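You operate a simulated robot arm through the tools that you are given. There is no shell and no other tool. Be economical: measure what you need, move in short steps, check, and stop when the job is done.

Carry out the task below with a simulated robot arm. There is one attempt and no reset: what you move stays moved.

TASK
Press the zero button three times.

It is judged by the outcome, as a careful person would: the job done as asked, and still so three seconds after it is handed in. It fails if anything else is knocked over, pushed out of place, dropped, spilled or broken.

THE ROBOT
A 6-joint arm with a two-finger parallel gripper, fixed in place. Base frame: the origin is at the foot of the arm, x ahead of it, y to its left, z up. Lengths are in cm, angles in degrees, forces in N, time in s.
Its first joint turns from -66.0 to 66.0 degrees. Payload 2.9 kg.
Tool frame: the origin (TCP) lies between the finger pads and is the grasp point; the fingertips stand 3 cm ahead of it; z points along the fingers, y is the line along which they close. The gripper opens to 11 cm. The fingers are 2 cm wide and 1 cm thick; the gripper's body (4.8 by 11.2 cm) begins 5.5 cm behind the TCP.
Orientation is that of the tool frame in the base frame, as a unit quaternion [w, x, y, z]. With the fingers straight down and closing along the base's y, the tool's x points along the base's -x, its y along +y and its z along -z.

THE INTERFACE
- The arm moves only by the tool move_arm. Its argument "plan" is a list of rows, each an object of numbers (a shift or turn left out is 0, a gripper value left out holds the last): "jaw": the gripper command, from -1 (fully open) to 1 (shut), values between in proportion; "dx", "dy", "dz": the shift along the tool's x, y, z in units of 50 mm (1.0 is 50 mm); "ax", "ay", "az": the turn, a rotation vector about the tool's x, y, z in units of 4 degrees (1.0 is 4 degrees). In form: [{"jaw": .., "dx": .., "dy": .., "dz": .., "ax": .., "ay": .., "az": ..}, ...]. A call has 1 to 10 rows; each row shifts and turns the commanded pose from where the row before left it, along the tool's axes as they then stand. A call with a number of a shift or a turn outside -1 to 1 is refused whole. A row lasts 0.2 s, in which the tool goes at most 5 cm and 8.6 degrees; a call with a longer step from one row to the next is refused whole, and so is a gripper value outside its range. A pose out of reach is approached as far as the arm can. The call stops where the force on the tool passes 40 N (or 10 N more than at its start, if that is more) or the arm is blocked; 0.2 s more then pass. The fingers move at their own pace (about 10.8 cm/s each) and stop on an object; they squeeze with about 32 N. The grip force told is the motor's: it shows also when the fingers shut on nothing. Time passes only in rows, and 0.2 s behind the last, so rows that do not move let the fingers close. It gives the time, the measured TCP pose, the force on the tool (base axes), the opening and the grip force at its end, in the units of the frame above (readings bear some noise), and new pictures: "pictures" is both (left out), scene, wrist or none.
- Cameras (640 x 400 px; columns grow to the right, rows downward): "scene" is fixed at [8.95, 43.86, 139.77]; the picture's right is [-0.67, -0.74, 0.00], its down [-0.34, 0.31, -0.89] and it looks along [0.66, -0.59, -0.46] (base axes); focal length 335 px, centre (320, 200). "wrist" rides on the gripper at [-3.6, 0, -5.7] in the tool frame; the picture's right is [0.00, -1.00, 0.00], its down [0.97, 0.00, -0.24] and it looks along [0.24, 0.00, 0.97] (tool axes); focal length 218 px, centre (320, 200).
- point_at(camera, pixels): for up to 12 pixels [column, row] of the newest picture of that camera ("zoom" is the newest enlarged one), the place [x, y, z] in the base frame of the surface seen there, good to about 0.3 cm. No time passes.
- enlarge(camera, box): a new picture of the part [left, top, right, bottom] of that camera's present view, enlarged. No time passes.
- sign_off(): hands the job in; it is judged then, once.

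Work in short steps. Measure before you move; look again where a grasp or a placing could have gone wrong, and mend it. You have 60 turns and 120 pictures in all, the two below and enlarged ones among them. Open the gripper and draw the arm clear of the work before you hand the job in, unless the task says otherwise; then end with one line.

The tools are called after ">>>" as a command line: name --argument value ..., lists and objects as JSON in quotes. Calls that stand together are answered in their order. move_arm: Moves the arm, as the interface text tells. Its arguments: {"type":"object","properties":{"plan":{"type":"array"},"pictures":{"type":"string","enum":["both","scene","wrist","none"]}},"required":["plan"]} The other tools are called the same way: point_at (camera, pixels) gives the place of the surface under pixels of a picture; enlarge (camera, box) takes an enlarged picture of a part of a camera's view; sign_off () hands the job in.

At the start:

```text
clock: 0.0
position: [45.55, 4.45, 117.49]
tcp_rot: [0.0, 0.0, 1.0, -0.001]
contact_force: [0.0, 0.2, -0.6]
opening: 11.01
grip_force: 0.0
```

scene: 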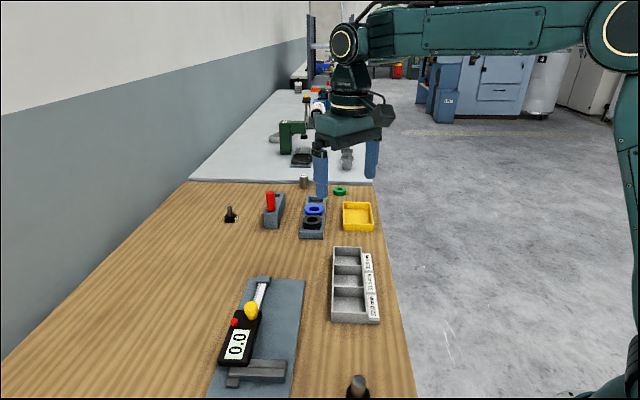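
wrist: 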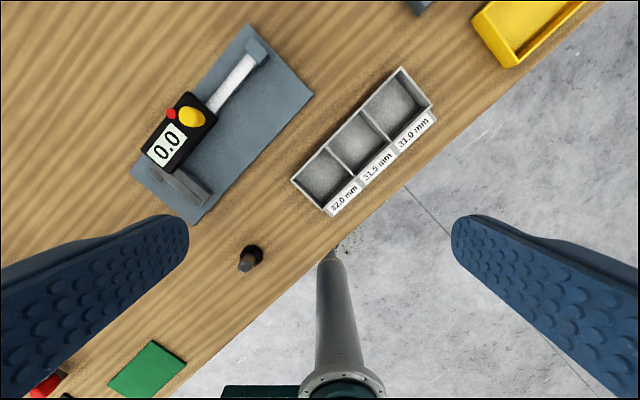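

The digital gauge is at about (240,335) in the scene, with a red and a yellow part on it. I'll enlarge both views to identify the zero button.

>>> enlarge --camera "scene" --box '[200, 265, 320, 400]'

>>> enlarge --camera "wrist" --box '[120, 20, 320, 230]'

>>> point_at --camera "wrist" --pixels '[[171, 114], [192, 117], [167, 146], [187, 100], [210, 115], [182, 165], [235, 80], [257, 52], [180, 185], [280, 100], [250, 260]]'

>>> point_at --camera "scene" --pixels '[[235, 323], [251, 311], [238, 342], [262, 290], [255, 370], [229, 380]]'

```text
2.96 times, centred on (260, 332) of scene
```

zoom: 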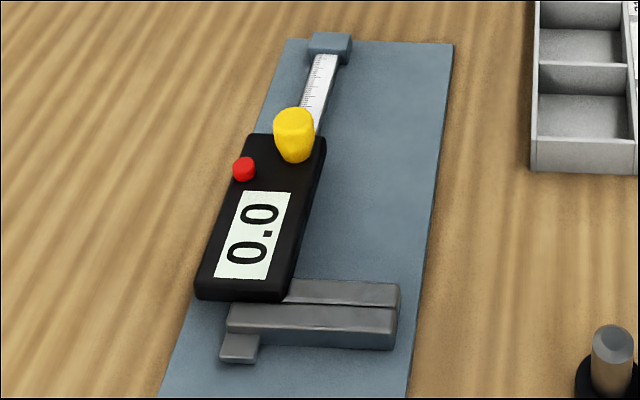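

```text
1.90 times, centred on (220, 125) of wrist
```

zoom: 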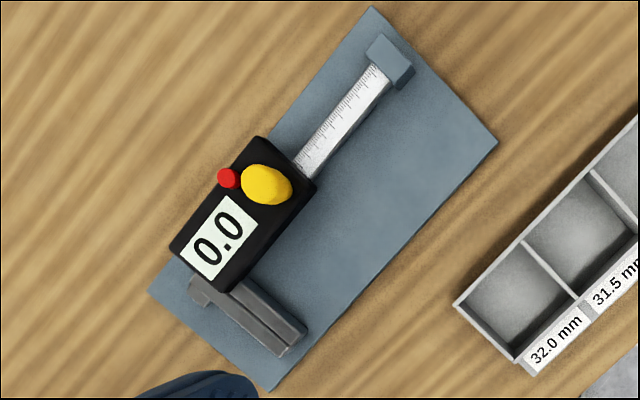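

```text
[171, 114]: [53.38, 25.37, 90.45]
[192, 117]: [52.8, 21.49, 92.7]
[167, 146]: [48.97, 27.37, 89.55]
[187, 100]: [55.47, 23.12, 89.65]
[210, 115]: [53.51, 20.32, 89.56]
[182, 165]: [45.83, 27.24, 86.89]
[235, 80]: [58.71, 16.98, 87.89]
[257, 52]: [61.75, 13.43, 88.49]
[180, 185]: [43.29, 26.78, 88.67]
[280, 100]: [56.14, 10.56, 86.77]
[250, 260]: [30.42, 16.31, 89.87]
```

```text
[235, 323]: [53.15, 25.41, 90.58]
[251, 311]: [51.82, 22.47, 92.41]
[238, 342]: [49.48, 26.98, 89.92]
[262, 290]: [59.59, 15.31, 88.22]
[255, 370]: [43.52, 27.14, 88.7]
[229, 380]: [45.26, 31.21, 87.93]
```

The red button next to the display is the zero button, at about (53.3, 25.4, 90.5). The taller yellow knob is the thumb grip, to be avoided. I'll close the fingers and go above the red button.

>>> move_arm --plan '[{"jaw": 1, "dx": -0.22, "dy": 0.602, "dz": 0.357}, {"jaw": 1, "dx": -0.22, "dy": 0.602, "dz": 0.357}, {"jaw": 1, "dx": -0.22, "dy": 0.602, "dz": 0.357}, {"jaw": 1, "dx": -0.22, "dy": 0.602, "dz": 0.357}, {"jaw": 1, "dx": -0.22, "dy": 0.602, "dz": 0.357}, {"jaw": 1, "dx": -0.22, "dy": 0.602, "dz": 0.357}, {"jaw": 1, "dx": -0.22, "dy": 0.602, "dz": 0.357}, {"jaw": 1}, {"jaw": 1}]'

```text
clock: 2.0
position: [53.32, 25.36, 104.98]
tcp_rot: [0.001, 0.0, 1.0, 0.0]
contact_force: [-0.8, 0.9, 0.7]
opening: 0.0
grip_force: 31.9
```

scene: 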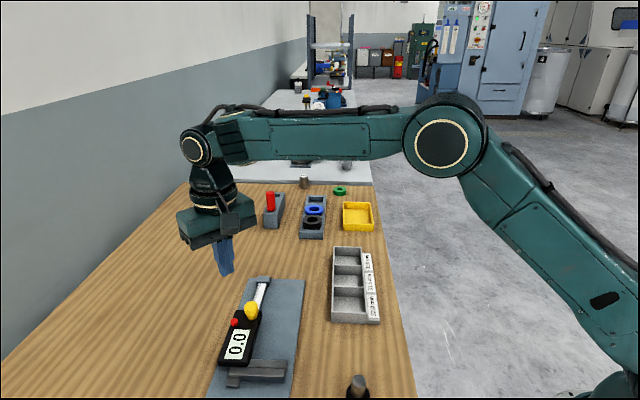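
wrist: 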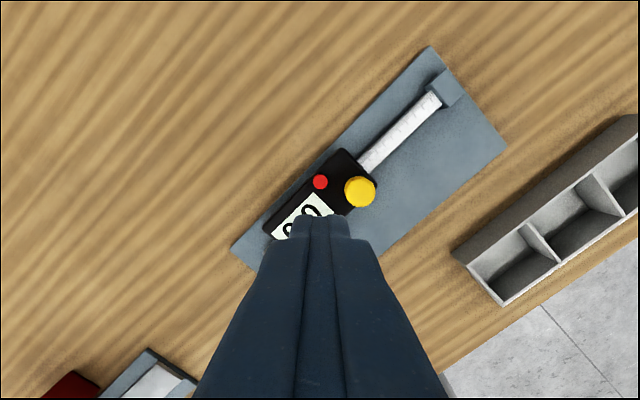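

The button is at (320,182) in the wrist view; re-measure from here.

>>> point_at --camera "wrist" --pixels '[[320, 182], [360, 191], [345, 165], [316, 208], [200, 100], [320, 174], [320, 189], [420, 180]]'

>>> enlarge --camera "wrist" --box '[260, 130, 420, 230]'

```text
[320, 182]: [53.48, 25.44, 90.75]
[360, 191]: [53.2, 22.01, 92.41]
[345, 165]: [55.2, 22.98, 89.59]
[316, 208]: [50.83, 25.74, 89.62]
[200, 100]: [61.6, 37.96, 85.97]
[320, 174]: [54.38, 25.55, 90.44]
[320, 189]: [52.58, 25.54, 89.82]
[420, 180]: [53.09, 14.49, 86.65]
```

```text
4.00 times, centred on (340, 180) of wrist
```

zoom: 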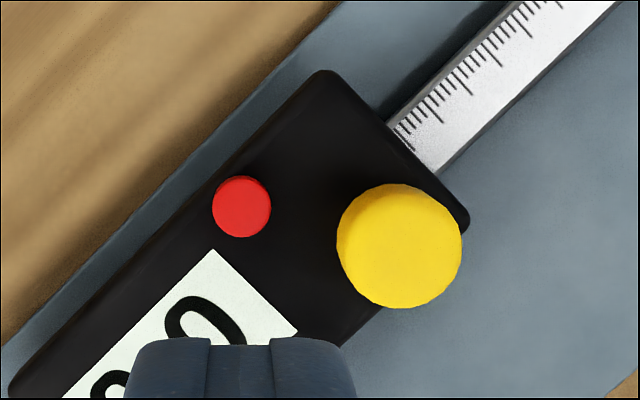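

Button top is at (53.45, 25.45, ~90.7), housing at ~89.6. Descend to about 1 cm above it.

>>> move_arm --plan '[{"jaw": 1, "dx": -0.03, "dy": 0.03, "dz": 0.5}, {"jaw": 1, "dz": 0.5}, {"jaw": 1, "dz": 0.5}, {"jaw": 1, "dz": 0.3}, {"jaw": 1, "dz": 0.2}, {"jaw": 1}]'

>>> enlarge --camera "scene" --box '[190, 270, 310, 345]'

```text
clock: 3.4
position: [53.56, 25.64, 94.89]
tcp_rot: [0.0, 0.001, 1.0, -0.001]
contact_force: [0.1, 0.9, 0.5]
opening: 0.01
grip_force: 32.1
```

scene: 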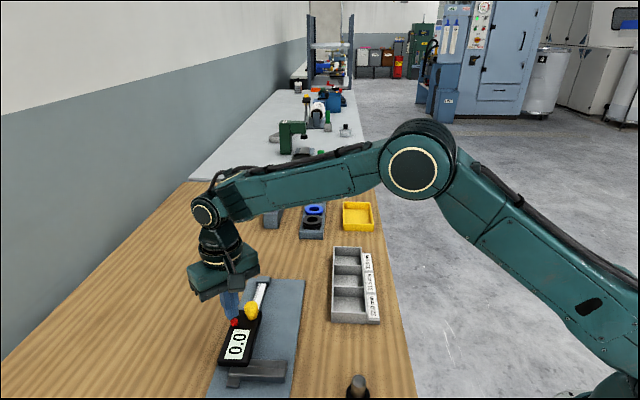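
wrist: 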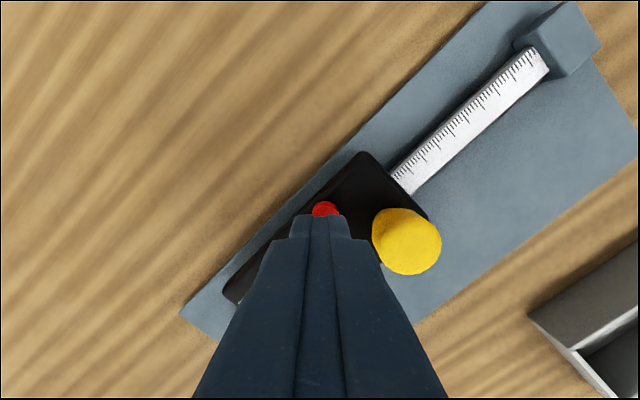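

```text
5.33 times, centred on (250, 308) of scene
```

zoom: 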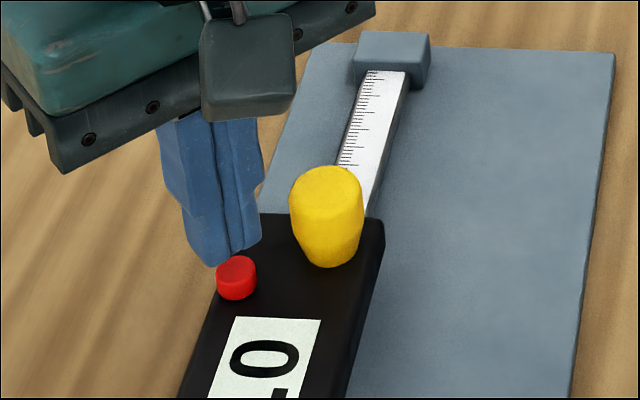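

The tip looks slightly beyond the button in y; check by measuring again.

>>> point_at --camera "zoom" --pixels '[[237, 262], [237, 267], [230, 266], [245, 268]]'

>>> point_at --camera "wrist" --pixels '[[325, 203], [325, 207], [325, 211], [314, 211], [336, 211], [340, 190]]'

>>> enlarge --camera "wrist" --box '[280, 180, 360, 230]'

```text
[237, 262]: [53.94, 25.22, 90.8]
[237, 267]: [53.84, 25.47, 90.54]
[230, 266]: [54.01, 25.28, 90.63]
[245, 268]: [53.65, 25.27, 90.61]
```

```text
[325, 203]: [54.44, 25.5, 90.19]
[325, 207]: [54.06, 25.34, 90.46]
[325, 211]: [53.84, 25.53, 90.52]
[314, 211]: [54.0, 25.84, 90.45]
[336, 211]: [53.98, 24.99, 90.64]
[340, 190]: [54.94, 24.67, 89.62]
```

```text
8.00 times, centred on (320, 205) of wrist
```

zoom: 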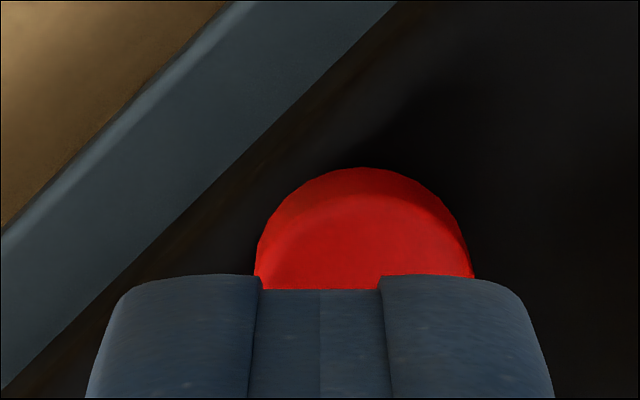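

Button centre is about (53.65, 25.35). Shift 0.25 cm in -y and descend slowly to feel contact.

>>> move_arm --plan '[{"jaw": 1, "dx": -0.02, "dy": -0.055, "dz": 0}, {"jaw": 1, "dz": 0.1}, {"jaw": 1, "dz": 0.06}, {"jaw": 1, "dz": 0.04}, {"jaw": 1, "dz": 0.04}, {"jaw": 1}]'

>>> enlarge --camera "scene" --box '[190, 270, 310, 345]'

```text
clock: 4.8
position: [53.61, 25.36, 93.8]
tcp_rot: [0.0, -0.001, 1.0, 0.001]
contact_force: [-0.2, -0.4, -0.3]
opening: 0.0
grip_force: 31.8
```

scene: 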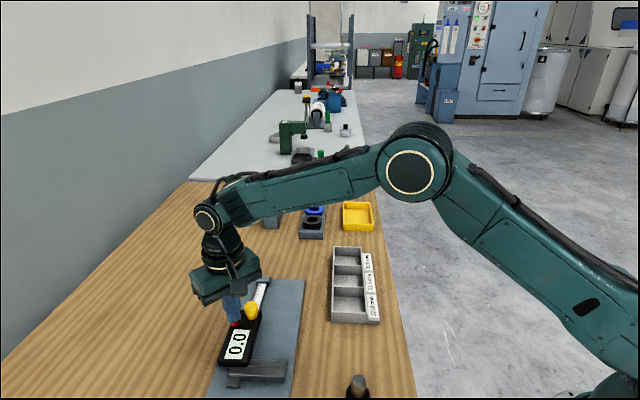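
wrist: 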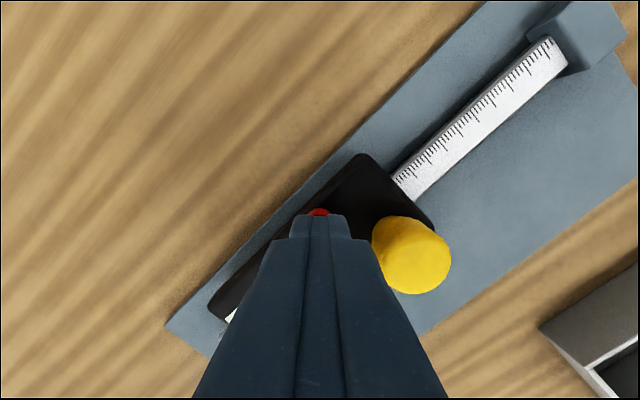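

```text
5.33 times, centred on (250, 308) of scene
```

zoom: 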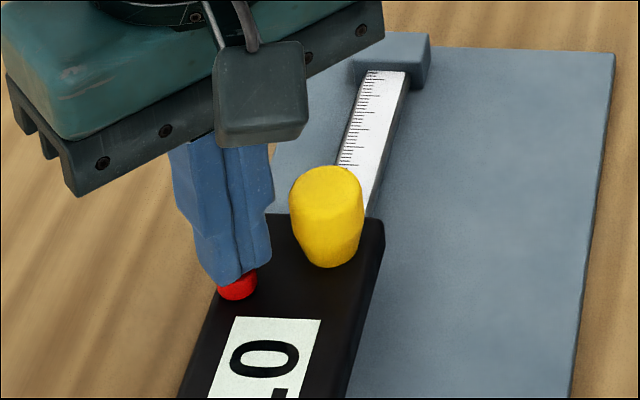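

Well aligned and almost touching. Continue down in 1–1.5 mm steps.

>>> move_arm --pictures "none" --plan '[{"jaw": 1, "dz": 0.03}, {"jaw": 1, "dz": 0.03}, {"jaw": 1}]'

```text
clock: 5.6
position: [53.5, 25.32, 93.37]
tcp_rot: [0.0, 0.0, 1.0, 0.0]
contact_force: [0.5, 0.5, 1.6]
opening: 0.0
grip_force: 31.8
```

>>> move_arm --pictures "none" --plan '[{"jaw": 1, "dz": 0.03}, {"jaw": 1, "dz": 0.02}, {"jaw": 1}]'

>>> enlarge --camera "scene" --box '[190, 290, 310, 365]'

```text
clock: 6.4
position: [53.64, 25.33, 93.2]
tcp_rot: [0.001, 0.0, 1.0, 0.0]
contact_force: [-0.1, -0.5, 1.7]
opening: 0.0
grip_force: 32.0
```

```text
5.33 times, centred on (250, 328) of scene
```

zoom: 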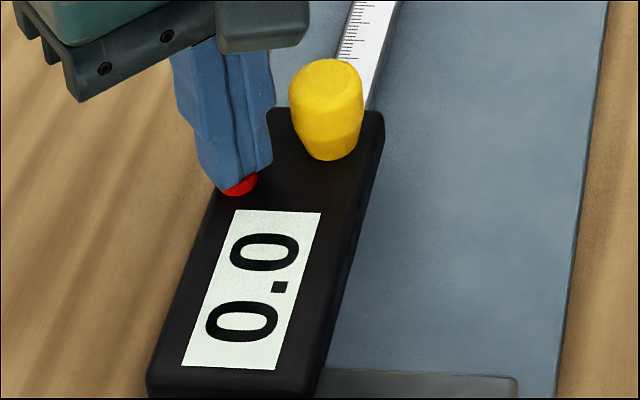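

The button is going down with ~2 N spring force. Continue until it bottoms out.

>>> move_arm --pictures "none" --plan '[{"jaw": 1, "dz": 0.02}, {"jaw": 1, "dz": 0.02}, {"jaw": 1}]'

>>> enlarge --camera "scene" --box '[190, 290, 310, 365]'

```text
clock: 7.2
position: [53.56, 25.39, 92.96]
tcp_rot: [0.001, 0.001, 1.0, 0.0]
contact_force: [-1.4, -0.7, 4.4]
opening: 0.0
grip_force: 31.9
```

```text
5.33 times, centred on (250, 328) of scene
```

zoom: 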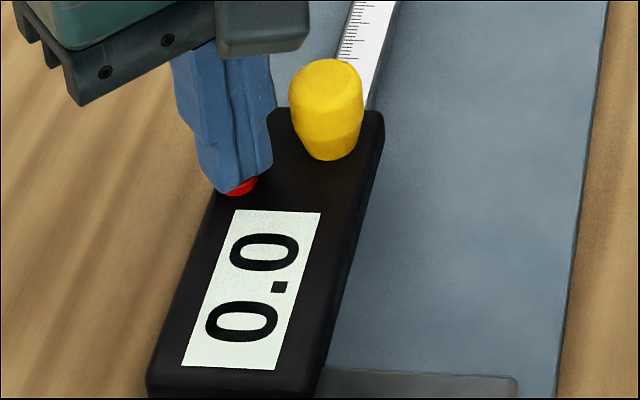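

Force 4.4 N; a little further.

>>> move_arm --pictures "none" --plan '[{"jaw": 1, "dz": 0.02}, {"jaw": 1, "dz": 0.02}, {"jaw": 1}]'

>>> enlarge --camera "scene" --box '[190, 290, 310, 365]'

```text
clock: 8.0
position: [53.68, 25.3, 92.96]
tcp_rot: [0.001, 0.0, 1.0, 0.001]
contact_force: [-3.8, -2.5, 19.3]
opening: 0.01
grip_force: 31.7
```

```text
5.33 times, centred on (250, 328) of scene
```

zoom: 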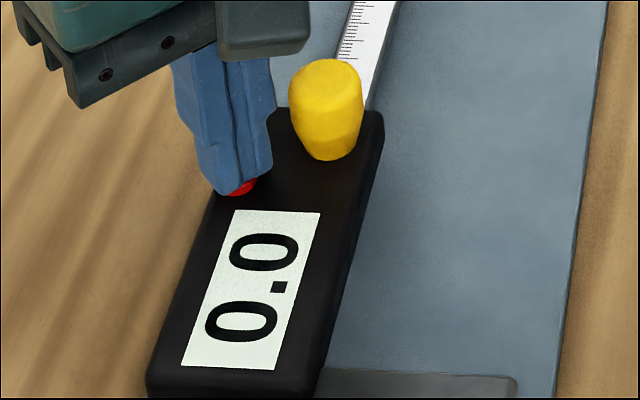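

Bottomed out at 19 N: press one. Now lift fully clear by 1.3 cm.

>>> move_arm --pictures "none" --plan '[{"jaw": 1, "dz": -0.1}, {"jaw": 1, "dz": -0.16}, {"jaw": 1}, {"jaw": 1}]'

>>> enlarge --camera "scene" --box '[190, 290, 310, 365]'

```text
clock: 9.0
position: [53.62, 25.39, 94.16]
tcp_rot: [0.0, 0.0, 1.0, 0.0]
contact_force: [0.1, -0.7, -0.3]
opening: 0.0
grip_force: 31.5
```

```text
5.33 times, centred on (250, 328) of scene
```

zoom: 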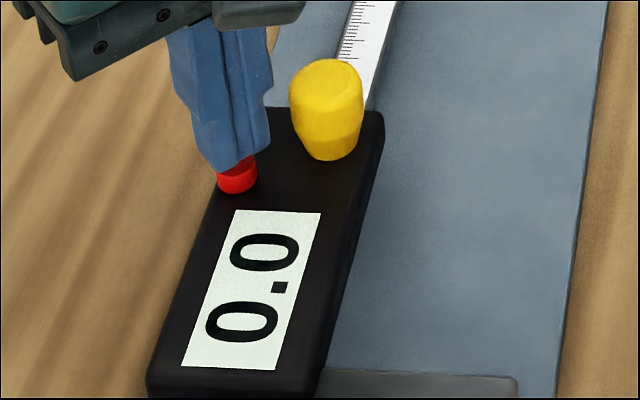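

The button sprang back up and the caliper is unmoved. Press two: the same 1.3 cm down.

>>> move_arm --pictures "none" --plan '[{"jaw": 1, "dz": 0.12}, {"jaw": 1, "dz": 0.06}, {"jaw": 1, "dz": 0.04}, {"jaw": 1, "dz": 0.02}, {"jaw": 1, "dz": 0.02}, {"jaw": 1}]'

```text
clock: 10.4
position: [53.55, 25.32, 93.0]
tcp_rot: [0.002, 0.0, 1.0, 0.0]
contact_force: [-2.2, -1.4, 19.6]
opening: 0.0
grip_force: 32.1
```

Same bottoming force (19.6 N). Release.

>>> move_arm --pictures "none" --plan '[{"jaw": 1, "dz": -0.1}, {"jaw": 1, "dz": -0.16}, {"jaw": 1}, {"jaw": 1}]'

>>> enlarge --camera "scene" --box '[190, 290, 310, 365]'

```text
clock: 11.4
position: [53.51, 25.46, 94.02]
tcp_rot: [0.0, 0.0, 1.0, 0.0]
contact_force: [0.3, -0.3, -0.4]
opening: 0.0
grip_force: 31.9
```

```text
5.33 times, centred on (250, 328) of scene
```

zoom: 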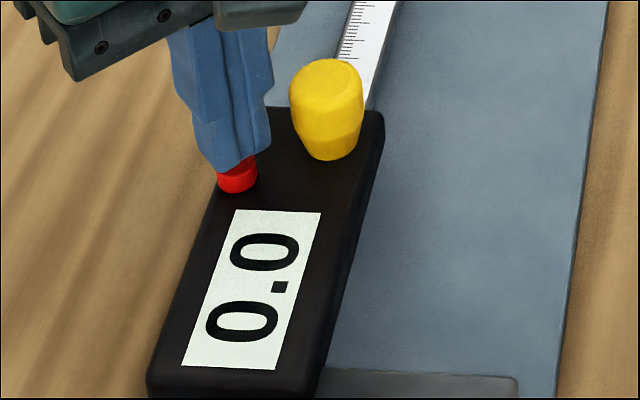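

Button is up again. Press three.

>>> move_arm --pictures "none" --plan '[{"jaw": 1, "dz": 0.12}, {"jaw": 1, "dz": 0.06}, {"jaw": 1, "dz": 0.04}, {"jaw": 1, "dz": 0.02}, {"jaw": 1, "dz": 0.02}, {"jaw": 1}]'

```text
clock: 12.8
position: [53.69, 25.35, 93.07]
tcp_rot: [0.002, 0.0, 1.0, 0.001]
contact_force: [-6.2, -5.6, 21.5]
opening: 0.0
grip_force: 32.1
```

Third press bottomed at 21.5 N. Lift straight up, well clear, then open the gripper once high.

>>> move_arm --plan '[{"jaw": 1, "dz": -0.1}, {"jaw": 1, "dz": -0.3}, {"jaw": 1, "dz": -0.6}, {"jaw": 1, "dz": -0.8}, {"jaw": 1, "dz": -0.8}, {"jaw": 1, "dz": -0.8}, {"jaw": -1}, {"jaw": -1}, {"jaw": -1}]'

>>> enlarge --camera "scene" --box '[190, 290, 310, 365]'

```text
clock: 14.8
position: [53.47, 25.34, 109.79]
tcp_rot: [0.0, 0.0, 1.0, -0.001]
contact_force: [0.5, 0.4, -1.0]
opening: 10.99
grip_force: 0.1
```

scene: 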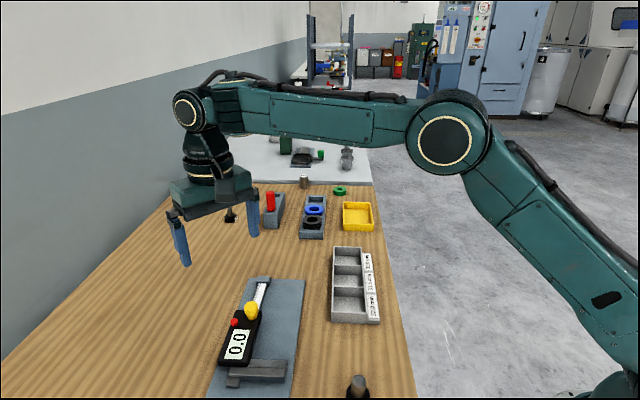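
wrist: 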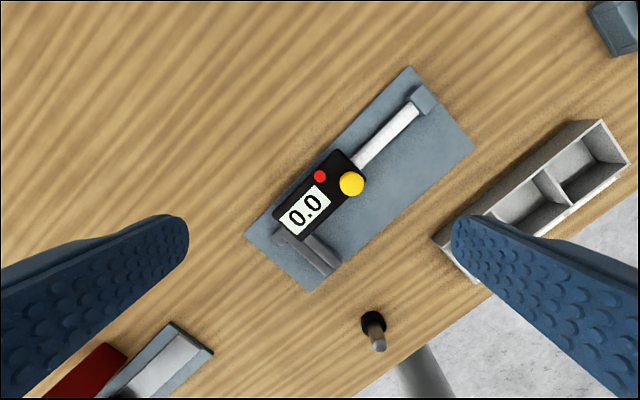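

```text
5.33 times, centred on (250, 328) of scene
```

zoom: 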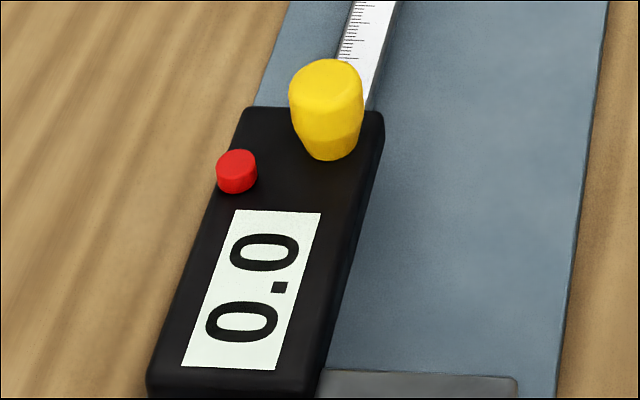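

The button is back up, nothing else has moved, and the arm is clear with the gripper open.

>>> sign_off

```text
The job is handed in.
```

I pressed the red zero button on the digital caliper three times, taking it to the bottom and releasing it fully each time; the display read 0.0 before and after, so it gives no separate confirmation.
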